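You operate a simulated robot arm through the tools that you are given. There is no shell and no other tool.

Carry out the task below with a simulated robot arm. There is one attempt and no reset: what you move stays moved.

JOB
Set the controls near the shelf of the sample table. At the end: the start button of logger c29 is switched on; the start button of logger c30 is switched on; the start button of logger c31 is switched on; one of the markers from the shelf of the sample table is on the top of the sample table; whatever was shut is shut again. Leave all else as you found it, and nothing knocked over.

The check looks at the end state, three seconds after you hand in, the way a careful person would. Anything else that was tipped, shoved, dropped, spilled or broken makes it a failure.

ROBOT AND FRAMES
A 7-joint arm with a two-finger parallel gripper, fixed in place. Base frame: the origin is at the foot of the arm, x ahead of it, y to its left, z up; the work surface is at about z = 0.941. Lengths are in m, angles in rad, forces in N, time in s.
Its first joint turns from -2.601 to 2.601 rad. Payload 3.43 kg.
The TCP is the grasp point between the finger pads, 0.03 m short of the fingertips. In the tool frame z runs along the fingers and y along their closing line. The gripper opens to 0.094 m. The fingers are 0.028 m wide and 0.01 m thick; the gripper's body (0.05 by 0.096 m) begins 0.055 m behind the TCP.
Orientation is that of the tool frame in the base frame, as a unit quaternion [w, x, y, z]. With the fingers straight down and closing along the base's y, the tool's x points along the base's -x, its y along +y and its z along -z.

CONTROLS
- The arm moves only by the tool move_arm. Its argument "increments" is one flat list of numbers, 7 for each row, row after row: the shift along the tool's x, y, z in units of 25 mm (1.0 is 25 mm), then the turn, a rotation vector about the tool's x, y, z in units of 5 degrees (1.0 is 5 degrees), then the closure in counts, from 0 (fully open) to 255 (shut). In form: [tx, ty, tz, rx, ry, rz, jaw, tx, ty, tz, rx, ry, rz, jaw, ...]. A call has 1 to 20 rows; each row shifts and turns the commanded pose from where the row before left it, along the tool's axes as they then stand. A call with a number of a shift or a turn outside -1 to 1 is refused whole. A row lasts 0.2 s, in which the tool goes at most 0.05 m and 0.15 rad; a call with a longer step from one row to the next is refused whole, and so is a gripper value outside its range. A pose out of reach is approached as far as the arm can. The call stops where the force on the tool passes 40 N (or 10 N more than at its start, if that is more) or the arm is blocked; 0.2 s more then pass. Each finger travels about 0.045 m/s and halts on what it meets, pressing with about 43 N; the grip force reading is that of the motor and also rises with nothing between the fingers. The clock runs only during rows and for 0.2 s after the last one: add rows that do not move to give the fingers time. The reply holds the time, the measured pose of the TCP, the force on the tool along the base axes, the opening and the grip force, in the units named above and with some noise, with the torque about the TCP (base axes, N m) and any sound that the robot's microphone picked up, and new pictures: "pictures" is both (left out), scene, wrist or none.
- Cameras (640 x 400 px; columns grow to the right, rows downward): "scene" is fixed at [0.4003, 0.6512, 1.4244]; the picture's right is [-0.97, 0.25, 0.00], its down [0.06, 0.23, -0.97] and it looks along [-0.25, -0.94, -0.24] (base axes); focal length 324 px, centre (320, 200). "wrist" rides on the gripper at [0.076, 0.014, -0.102] in the tool frame; the picture's right is [-0.18, 0.98, 0.00], its down [-0.75, -0.14, -0.64] and it looks along [-0.63, -0.12, 0.77] (tool axes); focal length 243 px, centre (320, 200). There is no depth. A picture from a camera that has moved, and an enlarged one, comes with that camera's place and axes in the base frame and with its lens.
- zoom(camera, box): a new picture of the part [left, top, right, bottom] of that camera's present view, enlarged. It takes no simulated time.
- sign_off(): hands the job in; it is judged then, once.

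Nothing tells you positions but the pictures and the camera data. Unless the task says otherwise, let go and move clear before handing in.

The tools are called after "Call:" as name(argument=value, ...) on one line, values as JSON. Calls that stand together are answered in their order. move_arm: Moves the arm, as the interface text tells. Its arguments: {"type":"object","properties":{"increments":{"type":"array","items":{"type":"number"}},"pictures":{"type":"string","enum":["both","scene","wrist","none"]}},"required":["increments"]} The other tools are called the same way: zoom (camera, box) takes an enlarged picture of a part of a camera's view; sign_off () hands the job in.

At the start:

```text
time: 0.0
tool_pos: [0.4061, -0.9019, 1.139]
ee_rot: [0.0, 0.0, 1.0, 0.0]
wrist_force: [-0.6, -0.2, 0.6]
moment: [0.02, -0.02, -0.01]
gripper_width: 0.0942
gripper_force: 0.1
```

scene: 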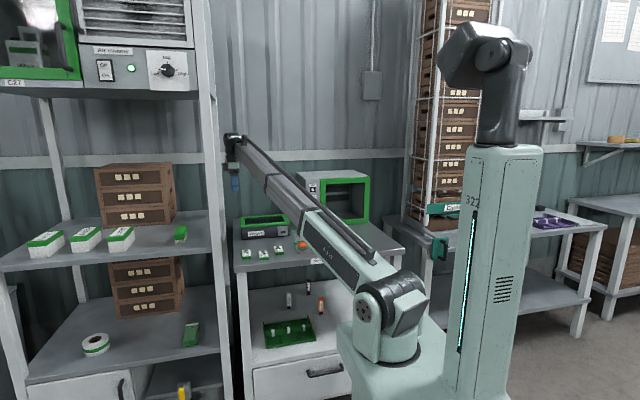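
wrist: 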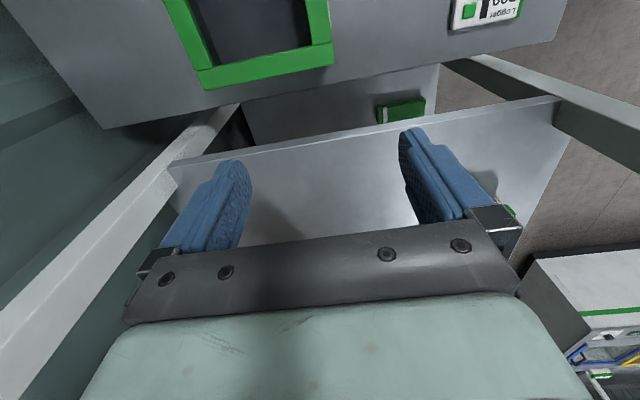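

I see a tall rack on the left of the scene picture, and a sample table at centre with small green/white items, a device and a lower shelf holding a green tray and markers. I'll zoom in to identify the loggers, the markers and the table.

Call:
zoom(camera="scene", box=[220, 160, 420, 285])

Call:
zoom(camera="scene", box=[220, 260, 380, 400])

Call:
zoom(camera="scene", box=[0, 0, 240, 150])

Call:
zoom(camera="wrist", box=[320, 0, 640, 200])

Call:
zoom(camera="scene", box=[400, 0, 640, 260])

Call:
zoom(camera="scene", box=[0, 150, 240, 400])

```text
3.20 times, centred on (320, 222) of scene
camera zoom: at [0.4003, 0.6512, 1.4244], right [-0.97, 0.25, 0.0], down [0.06, 0.23, -0.97], along [-0.25, -0.94, -0.24], focal length 1038 px, centre (320, 128)
```

zoom: 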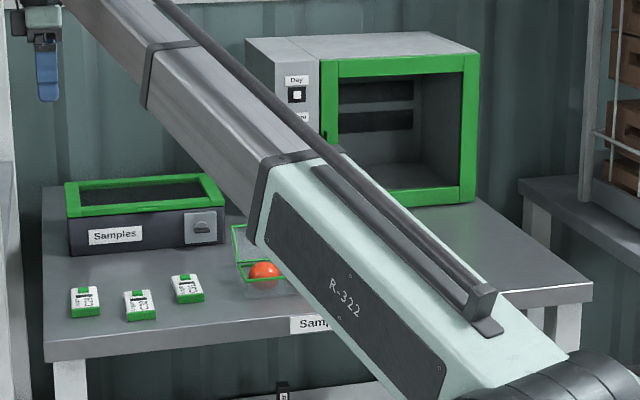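

```text
2.86 times, centred on (300, 330) of scene
camera zoom: at [0.4003, 0.6512, 1.4244], right [-0.97, 0.25, 0.0], down [0.06, 0.23, -0.97], along [-0.25, -0.94, -0.24], focal length 927 px, centre (377, -171)
```

zoom: 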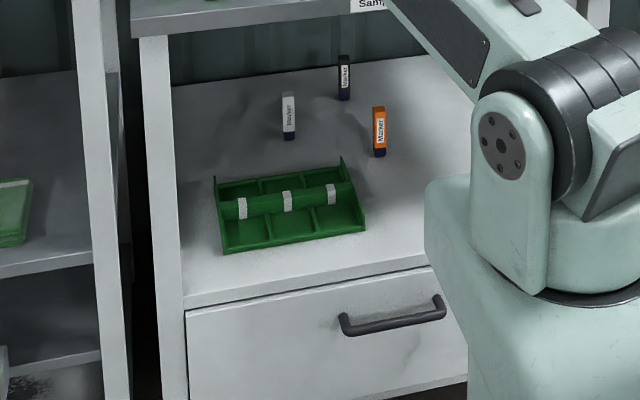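

```text
2.67 times, centred on (120, 75) of scene
camera zoom: at [0.4003, 0.6512, 1.4244], right [-0.97, 0.25, 0.0], down [0.06, 0.23, -0.97], along [-0.25, -0.94, -0.24], focal length 865 px, centre (853, 533)
```

zoom: 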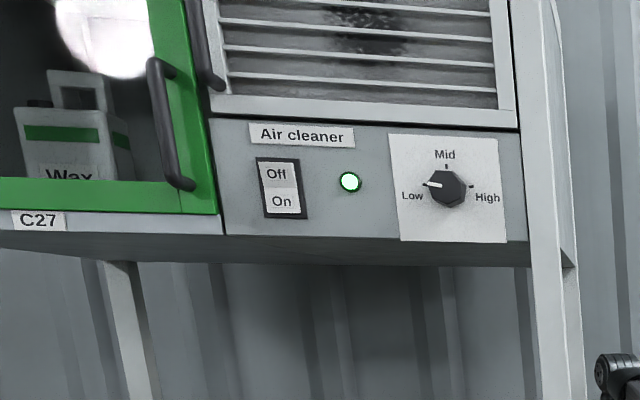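

```text
2.00 times, centred on (480, 100) of wrist
camera zoom: at [0.3287, -0.8873, 1.2428], right [0.18, 0.98, 0.0], down [0.75, -0.14, 0.64], along [0.63, -0.12, -0.77], focal length 485 px, centre (0, 400)
```

zoom: 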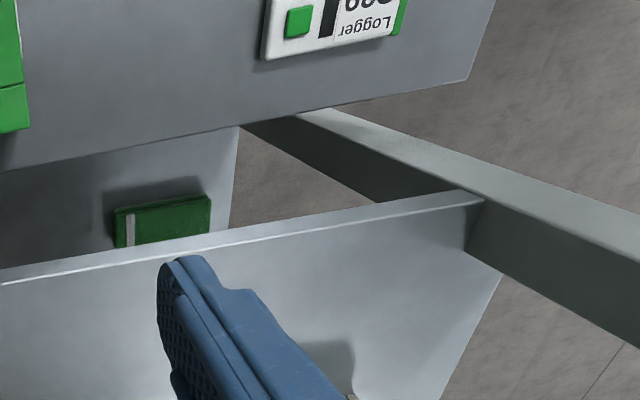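

```text
1.54 times, centred on (520, 130) of scene
camera zoom: at [0.4003, 0.6512, 1.4244], right [-0.97, 0.25, 0.0], down [0.06, 0.23, -0.97], along [-0.25, -0.94, -0.24], focal length 499 px, centre (12, 308)
```

zoom: 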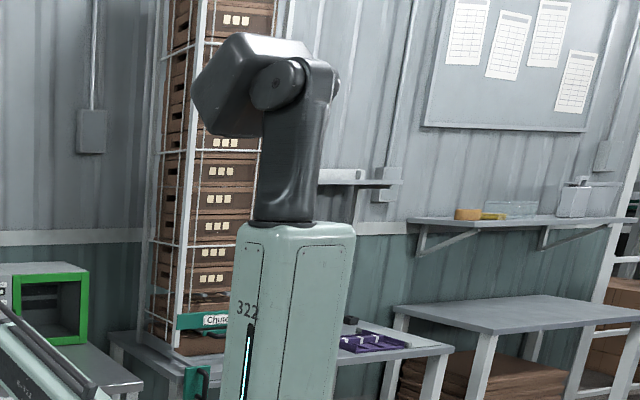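

```text
1.60 times, centred on (120, 275) of scene
camera zoom: at [0.4003, 0.6512, 1.4244], right [-0.97, 0.25, 0.0], down [0.06, 0.23, -0.97], along [-0.25, -0.94, -0.24], focal length 519 px, centre (640, 80)
```

zoom: 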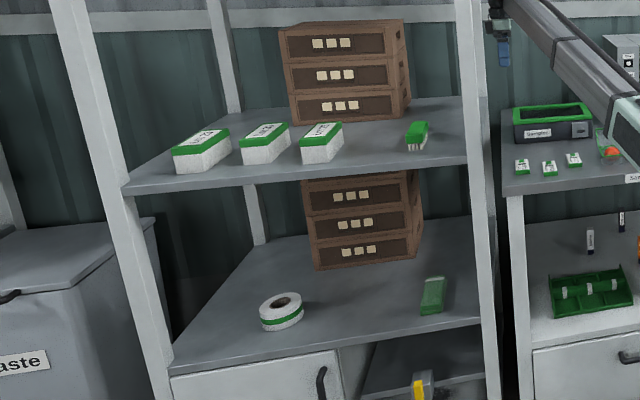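

The sample table is at centre, with three small loggers on top and the markers on its lower shelf. The gripper is over the back of the table, so I'll pull it towards the front and turn the wrist camera to face the loggers.

Call:
move_arm(increments=[0, 1, 0, 0, 0, 0, 0, 0, 1, 0, 0, 0, 0, 0, 0, 1, 0, 0, 0, 0, 0, 0, 1, 0, 0, 0, 0, 0, 0, 1, 0, 0, 0, 0, 0, 0, 1, 0, 0, 0, 0, 0, 0, 1, 0, 0, 0, 0, 0, 0, 1, 0, 0, 0, 0, 0, 0, 1, 0, 0, 0, 0, 0, 0, 1, 0, 0, 0, 0, 0], pictures="both")

```text
time: 2.2
tool_pos: [0.4055, -0.6521, 1.1369]
ee_rot: [0.0, 0.0, 1.0, -0.001]
wrist_force: [0.5, -0.4, -0.3]
moment: [0.04, -0.01, 0.01]
gripper_width: 0.0943
gripper_force: 0.1
camera wrist: at [0.3288, -0.6379, 1.2419], right [0.18, 0.98, 0.0], down [0.75, -0.14, 0.64], along [0.63, -0.12, -0.77], focal length 243 px, centre (320, 200)
```

scene: 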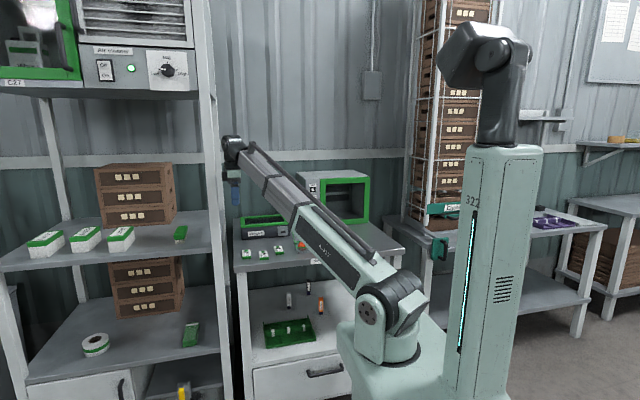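
wrist: 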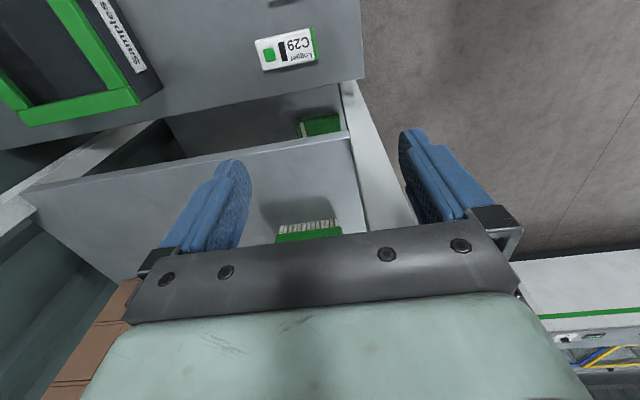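

C29 is the leftmost logger, with its green button near (0.374, -0.715, 0.87). I'll turn the tool 90° so the wrist camera looks towards -y over the table.

Call:
move_arm(increments=[0, 0, 0, 0, 0, 1, 0, 0, 0, 0, 0, 0, 1, 0, 0, 0, 0, 0, 0, 1, 0, 0, 0, 0, 0, 0, 1, 0, 0, 0, 0, 0, 0, 1, 0, 0, 0, 0, 0, 0, 1, 0, 0, 0, 0, 0, 0, 1, 0, 0, 0, 0, 0, 0, 1, 0, 0, 0, 0, 0, 0, 1, 0, 0, 0, 0, 0, 0, 1, 0, 0, 0, 0, 0, 0, 1, 0, 0, 0, 0, 0, 0, 1, 0, 0, 0, 0, 0, 0, 1, 0, 0, 0, 0, 0, 0, 1, 0, 0, 0, 0, 0, 0, 1, 0, 0, 0, 0, 0, 0, 1, 0, 0, 0, 0, 0, 0, 1, 0, 0, 0, 0, 0, 0, 1, 0], pictures="both")

```text
time: 3.7
tool_pos: [0.4075, -0.6515, 1.1385]
ee_rot: [0.003, 0.275, 0.961, -0.002]
wrist_force: [0.7, -1.0, -2.5]
moment: [-0.04, -0.02, 0.0]
gripper_width: 0.0941
gripper_force: 0.0
stopped in row 7: the force on the tool passed its limit at 56 N (the readings are from after the stop); the commanded pose is now the measured one
camera wrist: at [0.3484, -0.5999, 1.2421], right [0.68, 0.74, 0.0], down [0.56, -0.51, 0.65], along [0.48, -0.44, -0.76], focal length 243 px, centre (320, 200)
```

scene: 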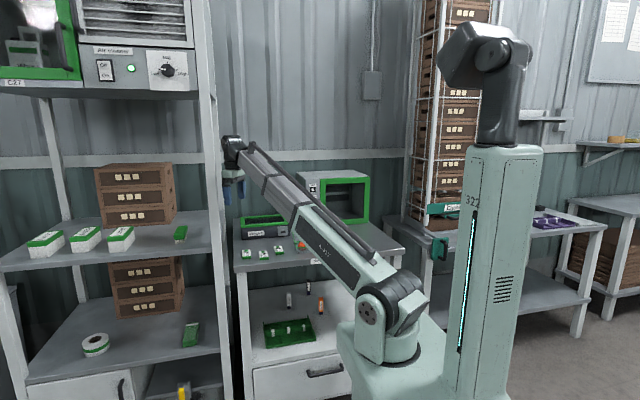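
wrist: 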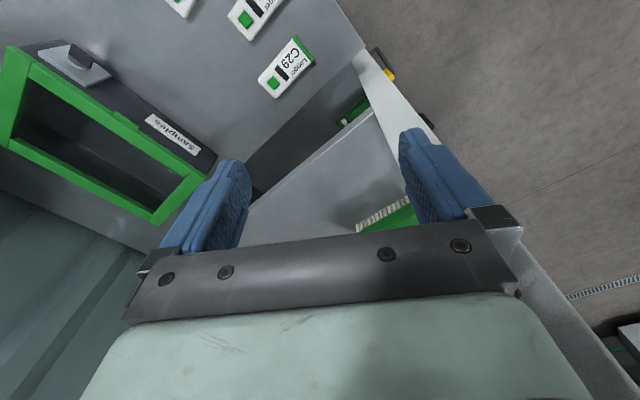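

The rotating gripper touched the rack's post beside the table. I'll move away from the post towards -x, then finish the turn.

Call:
move_arm(increments=[0.849, -0.529, 0, 0, 0, 0, 0, 0.849, -0.529, 0, 0, 0, 0, 0, 0.849, -0.529, 0, 0, 0, 0, 0, 0.849, -0.529, 0, 0, 0, 0, 0, 0.849, -0.529, 0, 0, 0, 0, 0, 0, 0, 0, 0, 0, 1, 0, 0, 0, 0, 0, 0, 1, 0, 0, 0, 0, 0, 0, 1, 0, 0, 0, 0, 0, 0, 1, 0, 0, 0, 0, 0, 0, 1, 0, 0, 0, 0, 0, 0, 1, 0, 0, 0, 0, 0, 0, 1, 0, 0, 0, 0, 0, 0, 1, 0, 0, 0, 0, 0, 0, 1, 0, 0, 0, 0, 0, 0, 1, 0, 0, 0, 0, 0, 0, 1, 0, 0, 0, 0, 0, 0, 0.6, 0], pictures="both")

```text
time: 4.4
tool_pos: [0.3618, -0.6513, 1.1385]
ee_rot: [0.005, 0.275, 0.961, -0.004]
wrist_force: [-1.5, -5.5, -5.0]
moment: [0.4, -0.45, 0.41]
gripper_width: 0.0939
gripper_force: 0.1
stopped in row 3: the force on the tool passed its limit at 44 N (the readings are from after the stop); the commanded pose is now the measured one
camera wrist: at [0.3032, -0.599, 1.2415], right [0.68, 0.74, 0.0], down [0.56, -0.51, 0.65], along [0.48, -0.44, -0.76], focal length 243 px, centre (320, 200)
```

scene: 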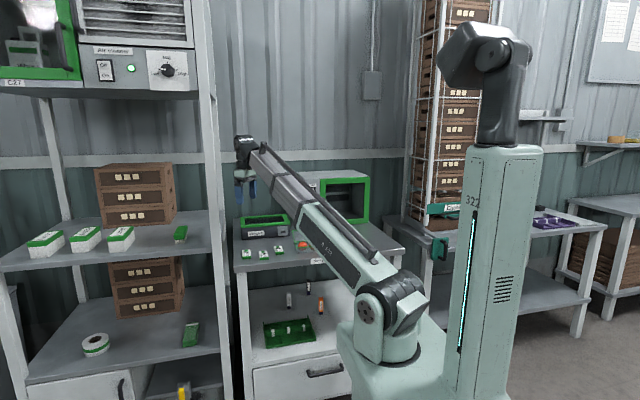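
wrist: 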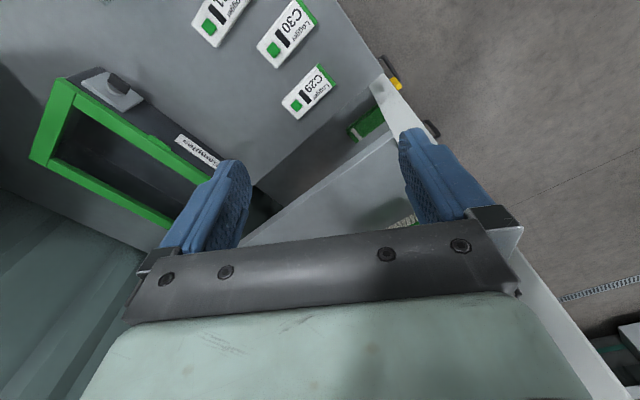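

The arm stopped again with nothing visibly next to the fingers. I'll look more closely at the arm and gripper to find what it is touching.

Call:
zoom(camera="scene", box=[200, 120, 300, 220])

Call:
zoom(camera="scene", box=[220, 120, 460, 400])

Call:
zoom(camera="wrist", box=[0, 0, 400, 250])

```text
4.00 times, centred on (250, 170) of scene
camera zoom: at [0.4003, 0.6512, 1.4244], right [-0.97, 0.25, 0.0], down [0.06, 0.23, -0.97], along [-0.25, -0.94, -0.24], focal length 1298 px, centre (600, 320)
```

zoom: 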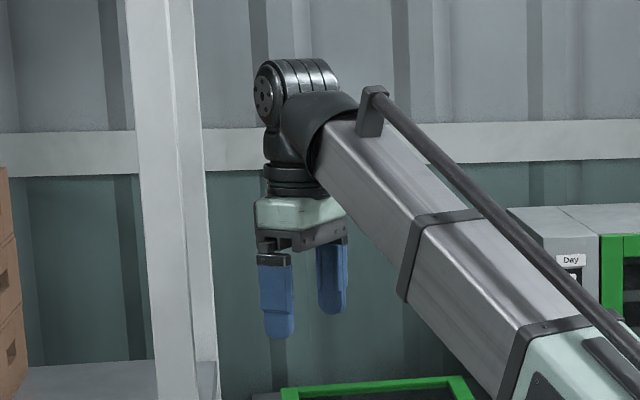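

```text
1.43 times, centred on (340, 260) of scene
camera zoom: at [0.4003, 0.6512, 1.4244], right [-0.97, 0.25, 0.0], down [0.06, 0.23, -0.97], along [-0.25, -0.94, -0.24], focal length 464 px, centre (291, 114)
```

zoom: 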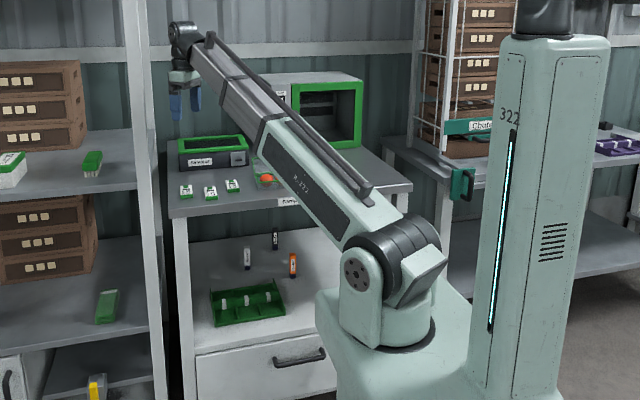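

```text
1.60 times, centred on (200, 125) of wrist
camera zoom: at [0.3032, -0.599, 1.2415], right [0.68, 0.74, 0.0], down [0.56, -0.51, 0.65], along [0.48, -0.44, -0.76], focal length 388 px, centre (512, 320)
```

zoom: 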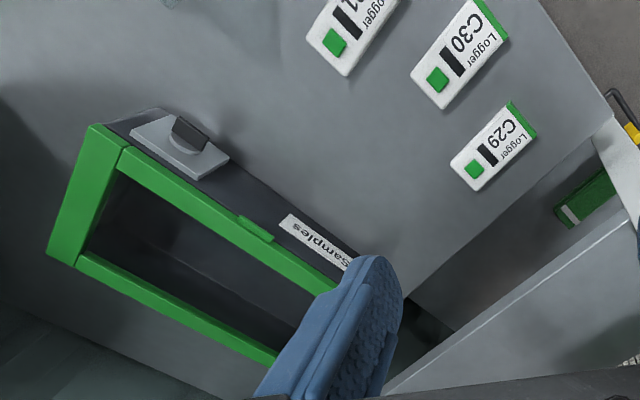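

The hand and its camera appear to be grazing the telescoping forearm when the camera faces the base. I'll turn back to the first orientation and move over the loggers with the camera on the -x side. I estimate the buttons at C29 (0.374, -0.714), C30 (0.303, -0.683) and C31 (0.233, -0.722).

Call:
move_arm(increments=[0, 0, 0, 0, 0, -1, 0, 0, 0, 0, 0, 0, -1, 0, 0, 0, 0, 0, 0, -1, 0, 0, 0, 0, 0, 0, -1, 0, 0, 0, 0, 0, 0, -1, 0, 0, 0, 0, 0, 0, -1, 0, 0, 0, 0, 0, 0, -0.38, 0, 0.92, -0.5, 0.78, 0, 0, 0, 0, 0.92, -0.5, 0.78, 0, 0, 0, 0, 0.92, -0.5, 0.78, 0, 0, 0, 0, 0.92, -0.5, 0.78, 0, 0, 0, 0], pictures="both")

```text
time: 6.8
tool_pos: [0.2688, -0.7026, 1.0627]
ee_rot: [0.003, 0.001, 1.0, -0.005]
wrist_force: [0.5, -0.1, 0.1]
moment: [0.01, 0.03, -0.01]
gripper_width: 0.0941
gripper_force: 0.2
camera wrist: at [0.1911, -0.6877, 1.1658], right [0.19, 0.98, -0.01], down [0.75, -0.14, 0.65], along [0.64, -0.13, -0.76], focal length 243 px, centre (320, 200)
```

scene: 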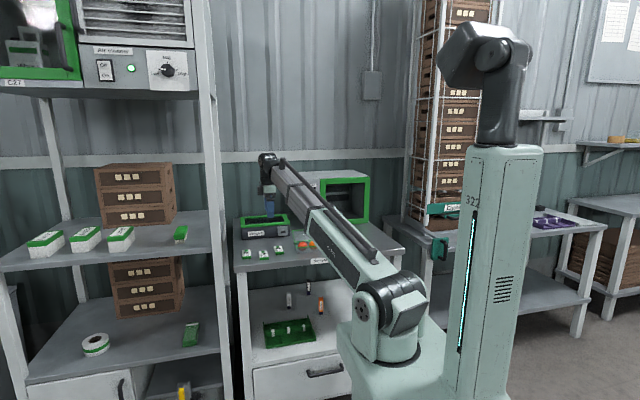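
wrist: 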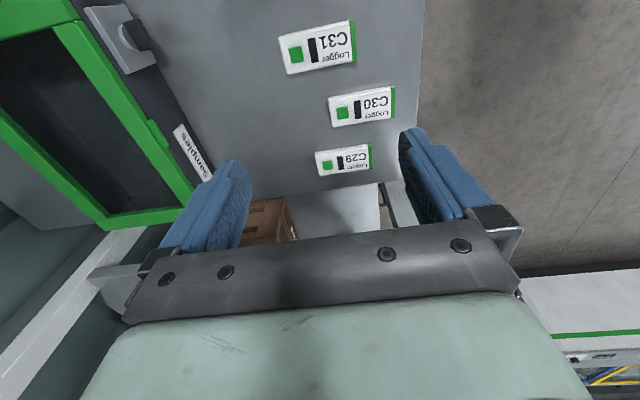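

Call:
zoom(camera="wrist", box=[250, 10, 430, 185])

Call:
zoom(camera="scene", box=[230, 200, 330, 270])

Call:
zoom(camera="scene", box=[255, 260, 375, 350])

```text
2.29 times, centred on (340, 98) of wrist
camera zoom: at [0.1911, -0.6877, 1.1658], right [0.19, 0.98, -0.01], down [0.75, -0.14, 0.65], along [0.64, -0.13, -0.76], focal length 555 px, centre (274, 434)
```

zoom: 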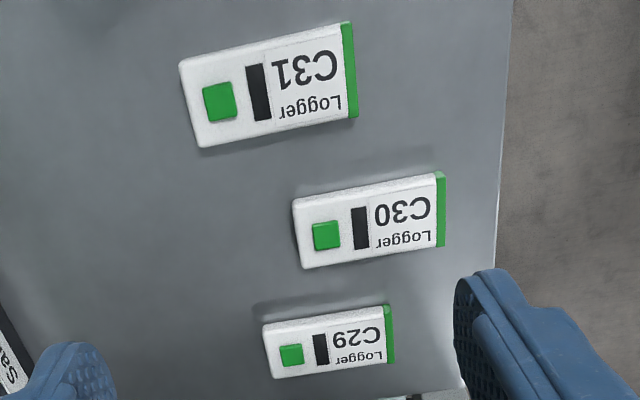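

```text
5.71 times, centred on (280, 235) of scene
camera zoom: at [0.4003, 0.6512, 1.4244], right [-0.97, 0.25, 0.0], down [0.06, 0.23, -0.97], along [-0.25, -0.94, -0.24], focal length 1854 px, centre (549, 0)
```

zoom: 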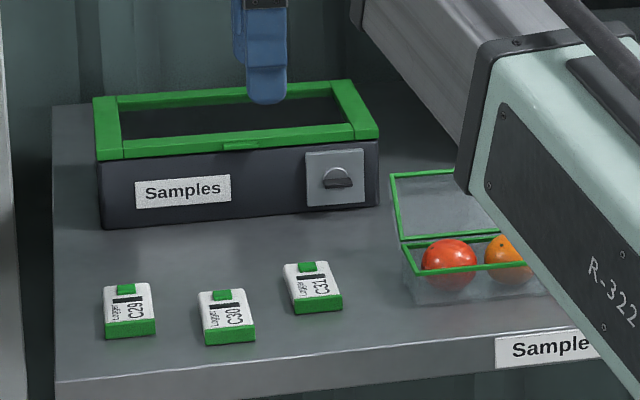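

```text
4.44 times, centred on (315, 305) of scene
camera zoom: at [0.4003, 0.6512, 1.4244], right [-0.97, 0.25, 0.0], down [0.06, 0.23, -0.97], along [-0.25, -0.94, -0.24], focal length 1442 px, centre (342, -267)
```

zoom: 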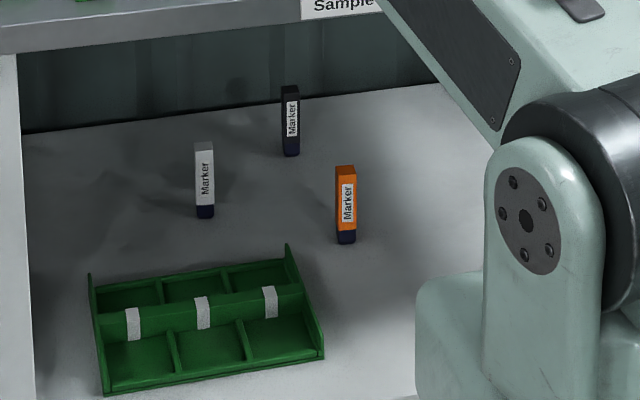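

All three loggers look alike (unlit green buttons), so I take them all as off. Three markers stand on the lower shelf behind a green tray. I'll close the fingers and move above the C31 button first.

Call:
move_arm(increments=[0.23, -0.14, 0.7, 0, 0, 0, 255, 0.23, -0.14, 0.7, 0, 0, 0, 255, 0.23, -0.14, 0.7, 0, 0, 0, 255, 0.23, -0.14, 0.7, 0, 0, 0, 255, 0.23, -0.14, 0.7, 0, 0, 0, 255, 0.23, -0.14, 0.7, 0, 0, 0, 255, 0, 0, 0, 0, 0, 0, 255], pictures="both")

```text
time: 8.4
tool_pos: [0.2361, -0.7257, 0.9553]
ee_rot: [0.003, 0.002, 1.0, -0.005]
wrist_force: [-0.4, 0.9, 0.2]
moment: [0.01, 0.04, -0.01]
gripper_width: 0.0
gripper_force: 32.6
camera wrist: at [0.1588, -0.7108, 1.0585], right [0.19, 0.98, -0.01], down [0.75, -0.14, 0.65], along [0.64, -0.13, -0.76], focal length 243 px, centre (320, 200)
```

scene: 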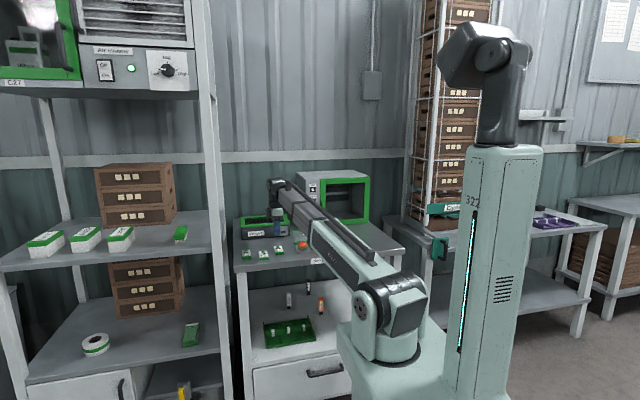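
wrist: 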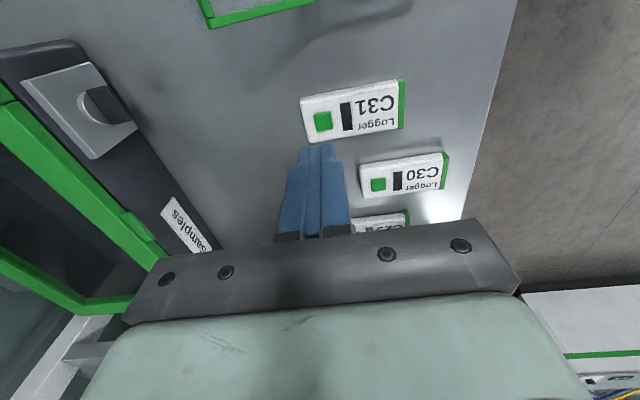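

The closed fingertips are centred over the C31 button, which I now place at (0.235, -0.725). I'll descend gradually and watch the force.

Call:
move_arm(increments=[0, 0.04, 0.4, 0, 0, 0, 255, 0, 0, 0.4, 0, 0, 0, 255, 0, 0, 0.4, 0, 0, 0, 255, 0, 0, 0.2, 0, 0, 0, 255], pictures="wrist")

```text
time: 9.4
tool_pos: [0.2376, -0.7245, 0.9209]
ee_rot: [0.003, 0.001, 1.0, -0.005]
wrist_force: [-0.4, 0.7, 0.5]
moment: [0.01, -0.01, -0.03]
gripper_width: 0.0
gripper_force: 32.8
camera wrist: at [0.1589, -0.7091, 1.0235], right [0.19, 0.98, -0.01], down [0.75, -0.14, 0.65], along [0.64, -0.13, -0.76], focal length 243 px, centre (320, 200)
```

wrist: 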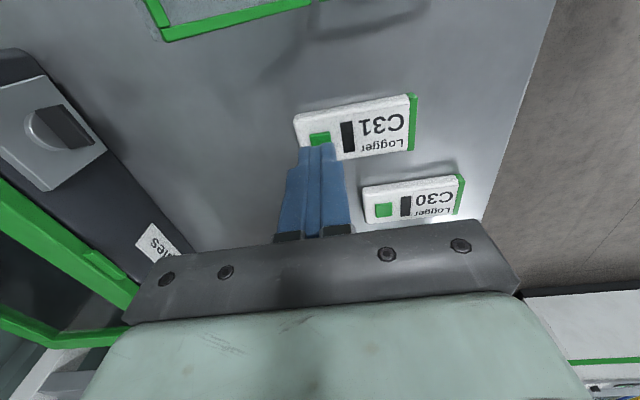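

The tip is just above the button. I'll continue down in fine steps.

Call:
move_arm(increments=[0, 0, 0.12, 0, 0, 0, 255, 0, 0, 0.12, 0, 0, 0, 255, 0, 0, 0.12, 0, 0, 0, 255, 0, 0, 0.12, 0, 0, 0, 255], pictures="wrist")

```text
time: 10.4
tool_pos: [0.2358, -0.7236, 0.9073]
ee_rot: [0.004, 0.001, 1.0, -0.005]
wrist_force: [-0.5, -0.3, -0.4]
moment: [0.02, -0.02, 0.04]
gripper_width: 0.0
gripper_force: 33.0
camera wrist: at [0.1584, -0.7088, 1.0106], right [0.19, 0.98, -0.01], down [0.75, -0.14, 0.65], along [0.64, -0.13, -0.76], focal length 243 px, centre (320, 200)
```

wrist: 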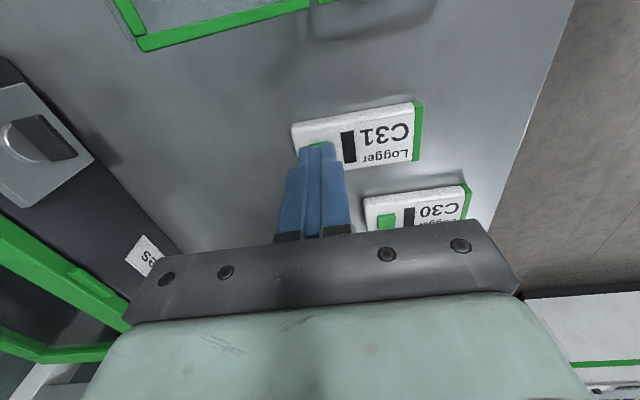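

Call:
move_arm(increments=[0, 0, 0.08, 0, 0, 0, 255, 0, 0, 0.08, 0, 0, 0, 255, 0, 0, 0.08, 0, 0, 0, 255], pictures="wrist")

```text
time: 11.2
tool_pos: [0.2359, -0.7241, 0.9023]
ee_rot: [0.003, 0.002, 1.0, -0.006]
wrist_force: [0.3, -0.2, 3.3]
moment: [0.0, 0.02, -0.03]
gripper_width: 0.0001
gripper_force: 33.4
heard: click
camera wrist: at [0.1584, -0.7086, 1.0054], right [0.19, 0.98, -0.01], down [0.75, -0.14, 0.65], along [0.64, -0.13, -0.76], focal length 243 px, centre (320, 200)
```

wrist: 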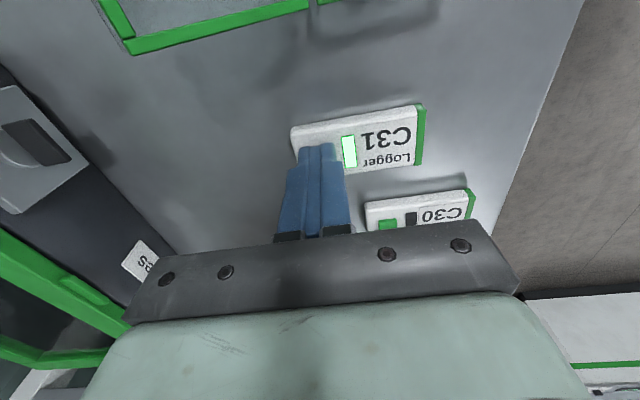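

A click was heard and C31's display lit up, so it is on. I'll lift off and move over C30.

Call:
move_arm(increments=[0, 0, -0.6, 0, 0, 0, 255, 0, 0, -0.8, 0, 0, 0, 255, 0, 0, -0.6, 0, 0, 0, 255, -0.9, 0.54, 0, 0, 0, 0, 255, -0.92, 0.54, 0, 0, 0, 0, 255, -0.92, 0.54, 0, 0, 0, 0, 255, 0, 0, 0, 0, 0, 0, 255], pictures="wrist")

```text
time: 12.8
tool_pos: [0.3067, -0.6808, 0.9522]
ee_rot: [0.004, 0.0, 1.0, -0.006]
wrist_force: [-0.5, 0.0, 0.1]
moment: [0.0, 0.02, -0.02]
gripper_width: 0.0002
gripper_force: 32.2
camera wrist: at [0.2289, -0.6671, 1.0558], right [0.19, 0.98, -0.01], down [0.75, -0.14, 0.65], along [0.64, -0.13, -0.76], focal length 243 px, centre (320, 200)
```

wrist: 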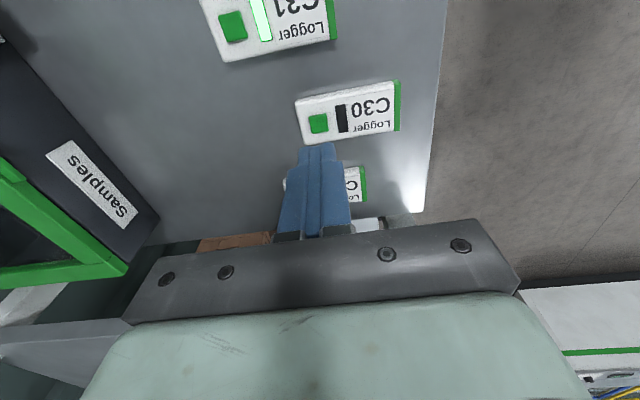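

C31 stays on, and C30's button is just ahead of the tip at about (0.305, -0.685). I'll make a small y correction and descend to press it.

Call:
move_arm(increments=[0, -0.11, 0.4, 0, 0, 0, 255, 0, 0, 0.4, 0, 0, 0, 255, 0, 0, 0.4, 0, 0, 0, 255, 0, 0, 0.3, 0, 0, 0, 255, 0, 0, 0.1, 0, 0, 0, 255, 0, 0, 0.1, 0, 0, 0, 255, 0, 0, 0.08, 0, 0, 0, 255], pictures="wrist")

```text
time: 14.4
tool_pos: [0.3057, -0.6871, 0.9074]
ee_rot: [0.004, 0.001, 1.0, -0.006]
wrist_force: [0.7, -0.7, -0.1]
moment: [-0.04, -0.04, -0.01]
gripper_width: 0.0
gripper_force: 32.7
camera wrist: at [0.2275, -0.6717, 1.0107], right [0.19, 0.98, -0.01], down [0.75, -0.14, 0.65], along [0.64, -0.13, -0.76], focal length 243 px, centre (320, 200)
```

wrist: 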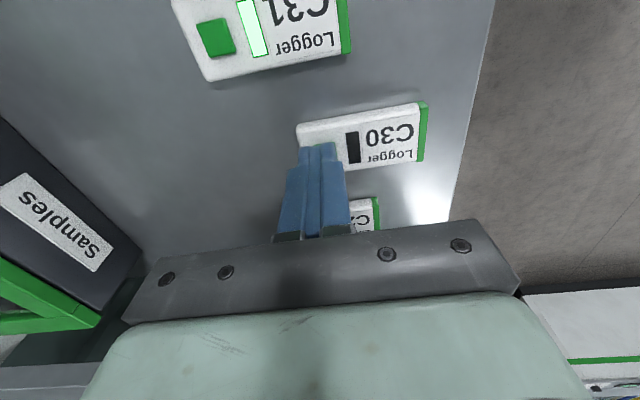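

Call:
move_arm(increments=[0, 0, 0.08, 0, 0, 0, 255, 0, 0, 0.08, 0, 0, 0, 255, 0, 0, 0.06, 0, 0, 0, 255], pictures="wrist")

```text
time: 15.2
tool_pos: [0.3058, -0.6863, 0.9022]
ee_rot: [0.003, 0.001, 1.0, -0.006]
wrist_force: [-1.0, 1.0, 3.0]
moment: [0.03, 0.07, -0.01]
gripper_width: 0.0001
gripper_force: 33.0
heard: click
camera wrist: at [0.2272, -0.6718, 1.0054], right [0.19, 0.98, -0.01], down [0.75, -0.14, 0.65], along [0.64, -0.13, -0.76], focal length 243 px, centre (320, 200)
```

wrist: 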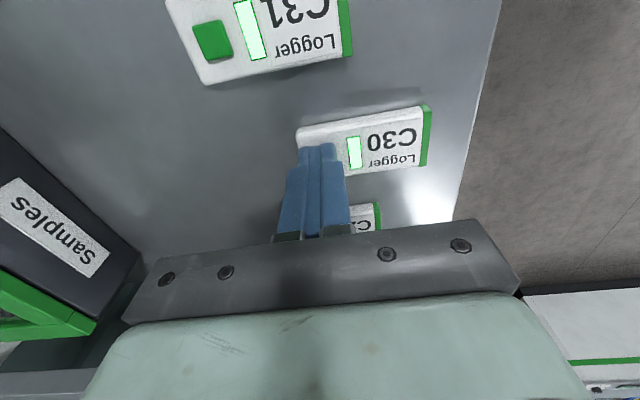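

C30 is lit too. I'll lift off and go to C29.

Call:
move_arm(increments=[0, 0, -0.6, 0, 0, 0, 255, 0, 0, -0.8, 0, 0, 0, 255, 0, 0, -0.6, 0, 0, 0, 255, -0.93, -0.38, 0, 0, 0, 0, 255, -0.93, -0.38, 0, 0, 0, 0, 255, -0.93, -0.38, 0, 0, 0, 0, 255, 0, 0, 0, 0, 0, 0, 255], pictures="wrist")

```text
time: 16.8
tool_pos: [0.374, -0.7146, 0.9528]
ee_rot: [0.004, 0.001, 1.0, -0.004]
wrist_force: [0.3, -0.9, 0.8]
moment: [-0.03, 0.02, 0.01]
gripper_width: 0.0
gripper_force: 32.8
camera wrist: at [0.2965, -0.6998, 1.0565], right [0.19, 0.98, -0.01], down [0.75, -0.14, 0.65], along [0.64, -0.13, -0.76], focal length 243 px, centre (320, 200)
```

wrist: 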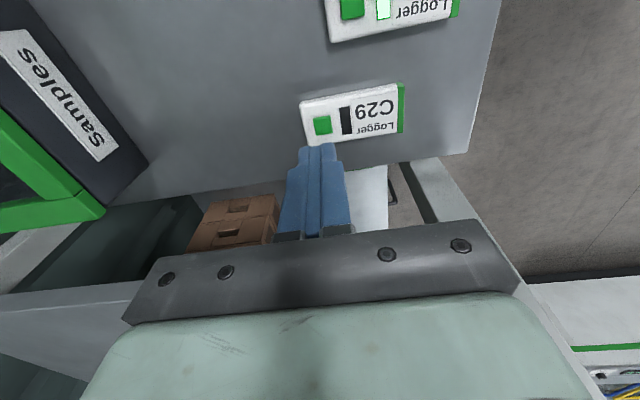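

C29's button is nearly centred at about (0.375, -0.715). I'll descend and press.

Call:
move_arm(increments=[-0.04, 0, 0.4, 0, 0, 0, 255, 0, 0, 0.4, 0, 0, 0, 255, 0, 0, 0.4, 0, 0, 0, 255, 0, 0, 0.3, 0, 0, 0, 255, 0, 0, 0.15, 0, 0, 0, 255, 0, 0, 0.08, 0, 0, 0, 255, 0, 0, 0.08, 0, 0, 0, 255, 0, 0, 0.08, 0, 0, 0, 255], pictures="wrist")

```text
time: 18.6
tool_pos: [0.3758, -0.7154, 0.9063]
ee_rot: [0.003, 0.001, 1.0, -0.005]
wrist_force: [0.4, -0.2, -0.4]
moment: [0.0, -0.02, 0.01]
gripper_width: 0.0
gripper_force: 33.2
camera wrist: at [0.298, -0.7004, 1.0093], right [0.19, 0.98, -0.01], down [0.75, -0.14, 0.65], along [0.64, -0.13, -0.76], focal length 243 px, centre (320, 200)
```

wrist: 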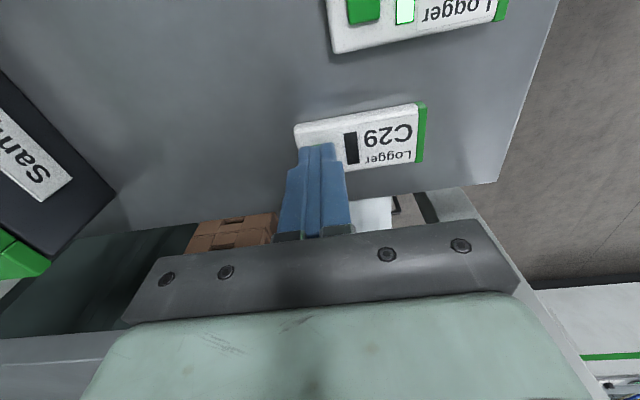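

Call:
move_arm(increments=[0, 0, 0.07, 0, 0, 0, 255, 0, 0, 0.07, 0, 0, 0, 255, 0, 0, 0.05, 0, 0, 0, 255], pictures="wrist")

```text
time: 19.4
tool_pos: [0.3764, -0.7157, 0.9023]
ee_rot: [0.004, 0.001, 1.0, -0.006]
wrist_force: [2.1, -0.5, 5.9]
moment: [0.02, -0.03, 0.02]
gripper_width: 0.0
gripper_force: 33.1
heard: click
camera wrist: at [0.2977, -0.7004, 1.005], right [0.19, 0.98, -0.01], down [0.75, -0.14, 0.65], along [0.64, -0.13, -0.76], focal length 243 px, centre (320, 200)
```

wrist: 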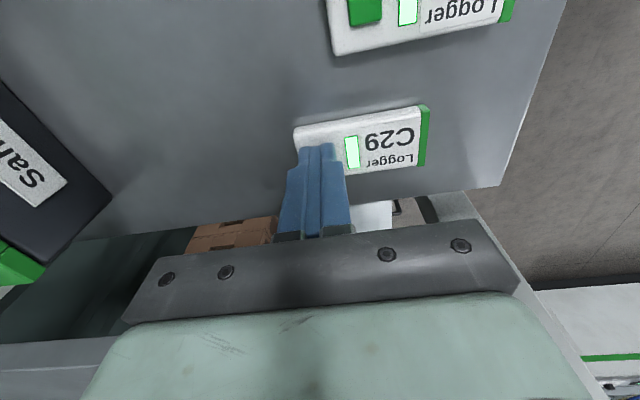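

All three loggers are now on. Next is a marker. The table top is at about z = 0.86 with its front edge at about y = -0.585, and the lower shelf is at about z = 0.37. The orange marker is near (-0.02, -0.91) and unobstructed. I'll lift off and move to the front of the table.

Call:
move_arm(increments=[0, 0, -0.6, 0, 0, 0, 255, 0, 0, -1, 0, 0, 0, 255, 0, 0, -1, 0, 0, 0, 255, 0, 0, -1, 0, 0, 0, 255, 0, 0, -1, 0, 0, 0, 255, 0, 0, -1, 0, 0, 0, 255, 0.3, 0.9, 0, 0, 0, 0, 255, 0.3, 0.9, 0, 0, 0, 0, 255, 0.3, 0.9, 0, 0, 0, 0, 255, 0.3, 0.9, 0, 0, 0, 0, 255, 0.3, 0.9, 0, 0, 0, 0, 255, 0.3, 0.9, 0, 0, 0, 0, 255], pictures="both")

```text
time: 22.0
tool_pos: [0.3301, -0.5778, 1.0402]
ee_rot: [0.003, 0.0, 1.0, -0.006]
wrist_force: [-1.0, 0.0, 0.6]
moment: [-0.01, -0.02, 0.01]
gripper_width: 0.0
gripper_force: 33.4
camera wrist: at [0.2523, -0.5635, 1.1427], right [0.19, 0.98, -0.01], down [0.75, -0.14, 0.65], along [0.64, -0.13, -0.76], focal length 243 px, centre (320, 200)
```

scene: 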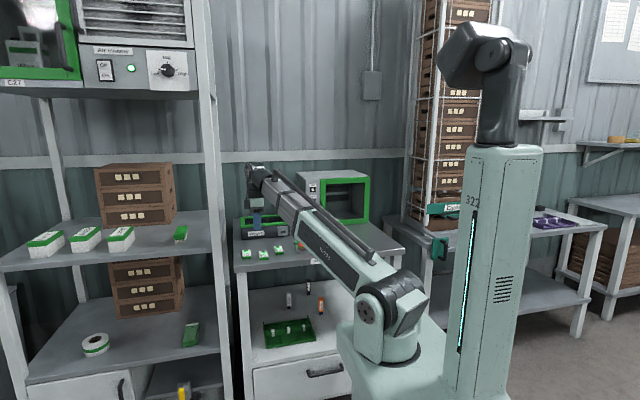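
wrist: 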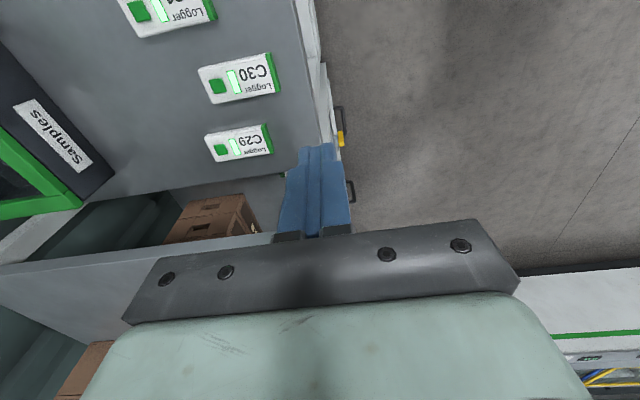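

All three displays are lit. I'll continue to a point in front of the table edge at about (0.30, -0.465) and then descend with the tool down.

Call:
move_arm(increments=[0.24, 0.9, 0, 0, 0, 0, 255, 0.24, 0.9, 0, 0, 0, 0, 255, 0.24, 0.9, 0, 0, 0, 0, 255, 0.24, 0.9, 0, 0, 0, 0, 255, 0.24, 0.9, 0, 0, 0, 0, 255, 0, 0, 0, 0, 0, 0, 255, 0, 0, 0.5, 0, 0, 0, 255, 0, 0, 1, 0, 0, 0, 255, 0, 0, 1, 0, 0, 0, 255, 0, 0, 0.5, 0, 0, 0, 255], pictures="both")

```text
time: 24.2
tool_pos: [0.3008, -0.4664, 0.9627]
ee_rot: [0.003, 0.001, 1.0, -0.005]
wrist_force: [-0.8, 0.5, 1.5]
moment: [0.01, 0.02, 0.0]
gripper_width: 0.0
gripper_force: 32.9
camera wrist: at [0.2233, -0.4523, 1.066], right [0.19, 0.98, -0.01], down [0.75, -0.14, 0.65], along [0.64, -0.13, -0.76], focal length 243 px, centre (320, 200)
```

scene: 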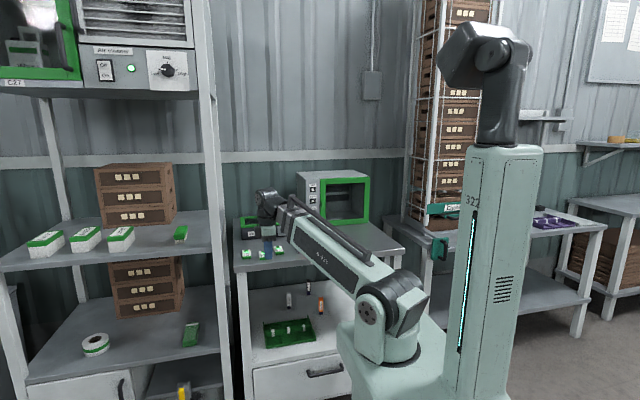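
wrist: 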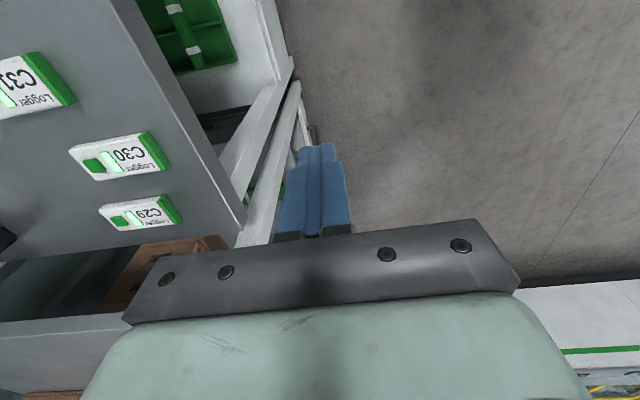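

The path down in front of the table is clear, and the tray on the lower shelf is visible beneath. I'll descend to about z = 0.65.

Call:
move_arm(increments=[0, 0, 1, 0, 0, 0, 255, 0, 0, 1, 0, 0, 0, 255, 0, 0, 1, 0, 0, 0, 255, 0, 0, 1, 0, 0, 0, 255, 0, 0, 1, 0, 0, 0, 255, 0, 0, 1, 0, 0, 0, 255, 0, 0, 1, 0, 0, 0, 255, 0, 0, 1, 0, 0, 0, 255, 0, 0, 1, 0, 0, 0, 255, 0, 0, 1, 0, 0, 0, 255, 0, 0, 1, 0, 0, 0, 255, 0, 0, 1, 0, 0, 0, 255, 0, 0, 0.5, 0, 0, 0, 255], pictures="both")

```text
time: 27.0
tool_pos: [0.3024, -0.4701, 0.6498]
ee_rot: [0.004, 0.001, 1.0, -0.005]
wrist_force: [-0.1, 0.0, -0.8]
moment: [0.01, 0.01, -0.02]
gripper_width: 0.0001
gripper_force: 33.7
camera wrist: at [0.2253, -0.4548, 0.7533], right [0.19, 0.98, -0.01], down [0.75, -0.14, 0.65], along [0.64, -0.13, -0.76], focal length 243 px, centre (320, 200)
```

scene: 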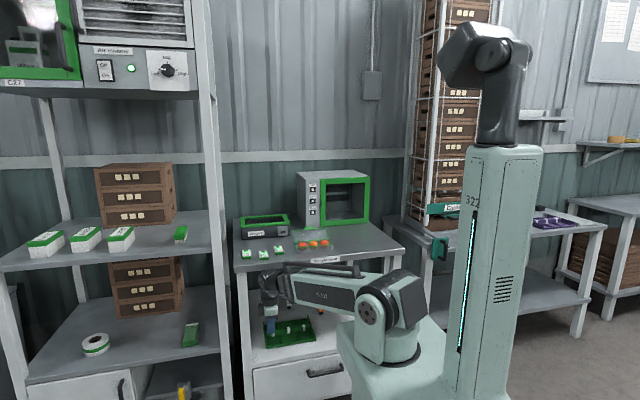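
wrist: 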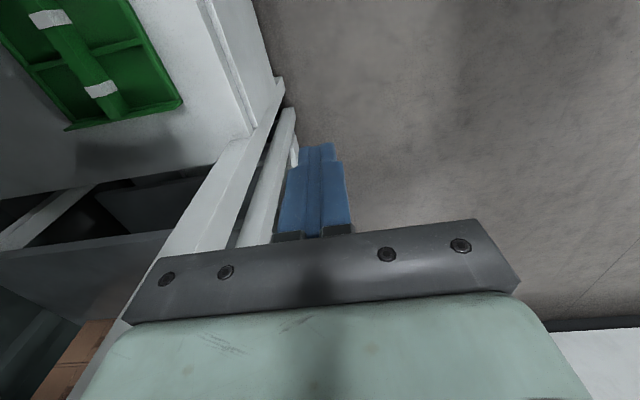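

The tool is now in front of the opening at z = 0.65, and the table top is unobstructed in the scene view. I'll zoom there to choose a place for the marker.

Call:
zoom(camera="scene", box=[225, 165, 415, 285])

Call:
zoom(camera="scene", box=[240, 260, 440, 400])

```text
3.33 times, centred on (320, 225) of scene
camera zoom: at [0.4003, 0.6512, 1.4244], right [-0.97, 0.25, 0.0], down [0.06, 0.23, -0.97], along [-0.25, -0.94, -0.24], focal length 1082 px, centre (320, 117)
```

zoom: 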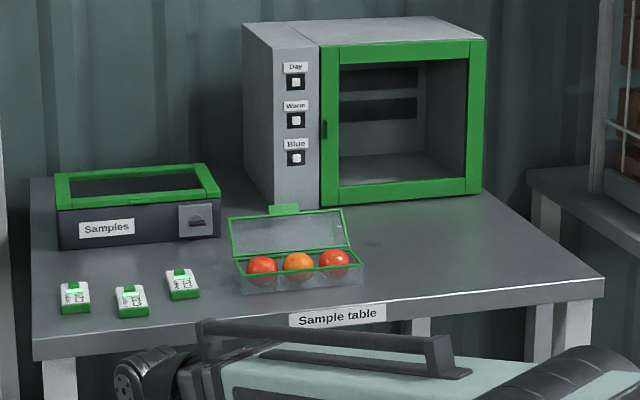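

```text
2.86 times, centred on (340, 330) of scene
camera zoom: at [0.4003, 0.6512, 1.4244], right [-0.97, 0.25, 0.0], down [0.06, 0.23, -0.97], along [-0.25, -0.94, -0.24], focal length 927 px, centre (263, -171)
```

zoom: 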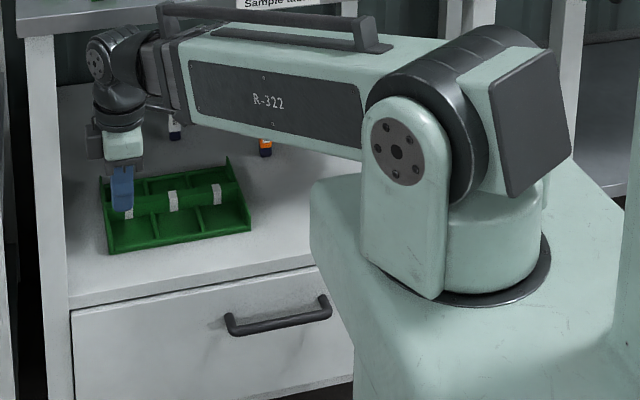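

The arm fits below the table level. For reaching under the top, I'll turn the tool so the camera is on the far side, away from the forearm, then tilt it and extend inwards.

Call:
move_arm(increments=[0, 0, 0, 0, 0, -1, 255, 0, 0, 0, 0, 0, -1, 255, 0, 0, 0, 0, 0, -1, 255, 0, 0, 0, 0, 0, -1, 255, 0, 0, 0, 0, 0, -1, 255, 0, 0, 0, 0, 0, -1, 255, 0, 0, 0, 0, 0, -1, 255, 0, 0, 0, 0, 0, -1, 255, 0, 0, 0, 0, 0, -1, 255, 0, 0, 0, 0, 0, -1, 255, 0, 0, 0, 0, 0, -1, 255, 0, 0, 0, 0, 0, -1, 255, 0, 0, 0, 0, 0, -1, 255, 0, 0, 0, 0, 0, -1, 255, 0, 0, 0, 0, 0, -1, 255, 0, 0, 0, 0, 0, -1, 255, 0, 0, 0, 0, 0, -1, 255, 0, 0, 0, 0, 0, -1, 255], pictures="both")

```text
time: 30.8
tool_pos: [0.3022, -0.4687, 0.6502]
ee_rot: [0.001, 0.707, -0.707, 0.007]
wrist_force: [0.9, 0.1, -0.1]
moment: [0.02, -0.01, 0.01]
gripper_width: 0.0
gripper_force: 33.3
camera wrist: at [0.2873, -0.5457, 0.7549], right [-0.98, 0.18, -0.01], down [0.14, 0.76, 0.64], along [0.12, 0.62, -0.77], focal length 243 px, centre (320, 200)
```

scene: 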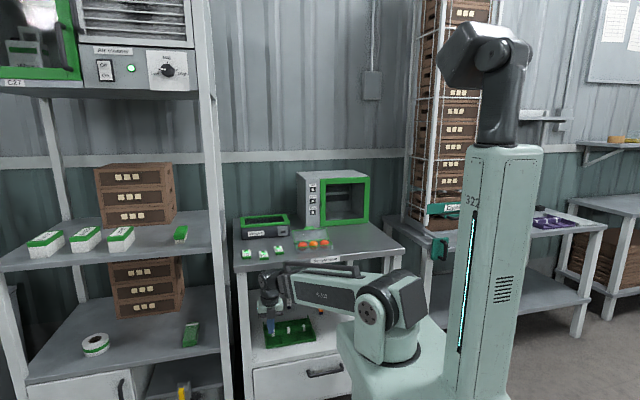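
wrist: 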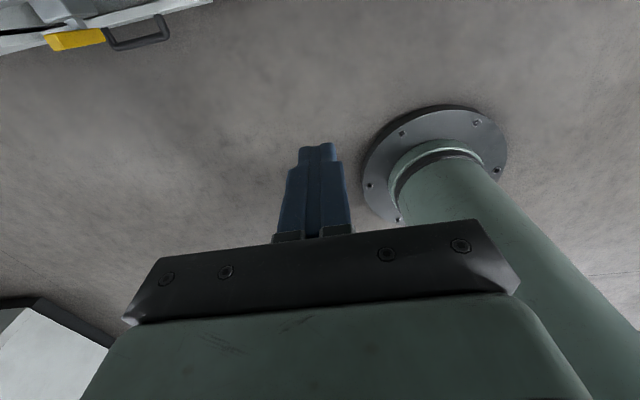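

The arm stands on a round column. I'll move the tool slightly under the table edge, then tilt it about 30° outward.

Call:
move_arm(increments=[0.9, 0.2, 0.3, 0, 0, 0, 255, 0.9, 0.2, 0.3, 0, 0, 0, 255, 0.9, 0.2, 0.3, 0, 0, 0, 255, 0.9, 0.2, 0.3, 0, 0, 0, 255, 0, 0, 0, 0, 1, 0, 255, 0, 0, 0, 0, 1, 0, 255, 0, 0, 0, 0, 1, 0, 255, 0, 0, 0, 0, 1, 0, 255, 0, 0, 0, 0, 1, 0, 255, 0, 0, 0, 0, 1, 0, 255], pictures="both")

```text
time: 33.0
tool_pos: [0.2819, -0.5598, 0.6208]
ee_rot: [-0.186, -0.68, 0.684, -0.19]
wrist_force: [0.0, -0.1, 0.0]
moment: [0.0, 0.0, 0.01]
gripper_width: 0.0002
gripper_force: 32.9
camera wrist: at [0.2666, -0.5742, 0.7498], right [-0.98, 0.16, -0.1], down [0.14, 0.98, 0.17], along [0.13, 0.15, -0.98], focal length 243 px, centre (320, 200)
```

scene: 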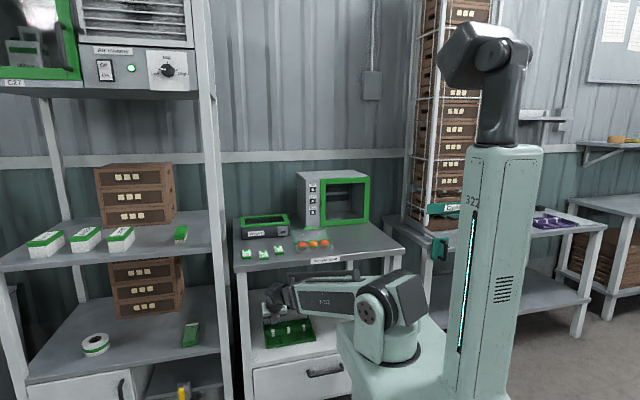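
wrist: 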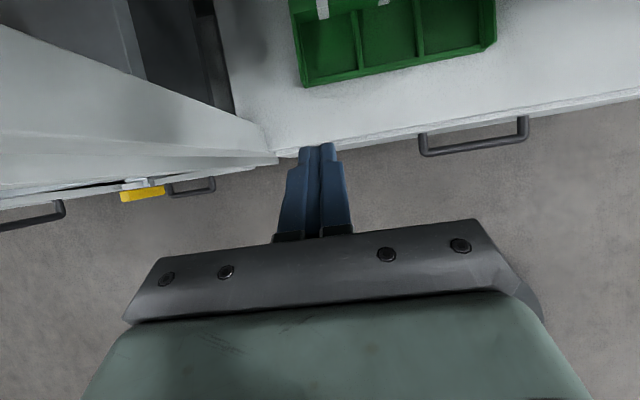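

I'm now at (0.28, -0.56, 0.62) with a 30° tilt and the way in is clear. I'll sweep sideways towards x ≈ -0.02, opening the fingers.

Call:
move_arm(increments=[0.113, 1, 0.266, 0, 0, 0, 255, 0.113, 1, 0.266, 0, 0, 0, 255, 0.113, 1, 0.266, 0, 0, 0, 255, 0.113, 1, 0.266, 0, 0, 0, 255, 0.113, 1, 0.266, 0, 0, 0, 255, 0.113, 1, 0.266, 0, 0, 0, 0, 0.113, 1, 0.266, 0, 0, 0, 0, 0.113, 1, 0.266, 0, 0, 0, 0, 0.113, 1, 0.266, 0, 0, 0, 0, 0.113, 1, 0.266, 0, 0, 0, 0, 0.113, 1, 0.266, 0, 0, 0, 0, 0.113, 1, 0.266, 0, 0, 0, 0], pictures="both")

```text
time: 35.6
tool_pos: [0.0702, -0.6225, 0.5604]
ee_rot: [-0.194, -0.674, 0.69, -0.181]
wrist_force: [0.7, 0.5, 1.0]
moment: [-0.02, 0.0, -0.01]
gripper_width: 0.094
gripper_force: 0.1
out of reach, approached as far as the arm can: row 9, 10, 11, 12
camera wrist: at [0.0556, -0.6361, 0.6885], right [-0.98, 0.18, -0.08], down [0.17, 0.97, 0.16], along [0.11, 0.15, -0.98], focal length 243 px, centre (320, 200)
```

scene: 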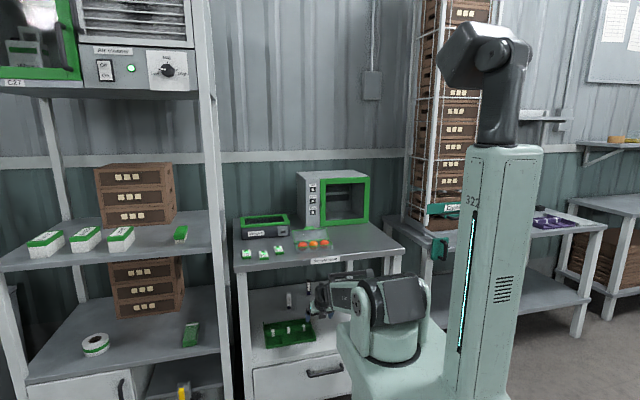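
wrist: 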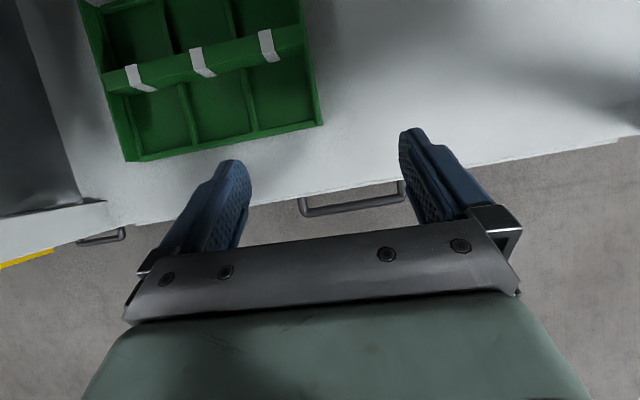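

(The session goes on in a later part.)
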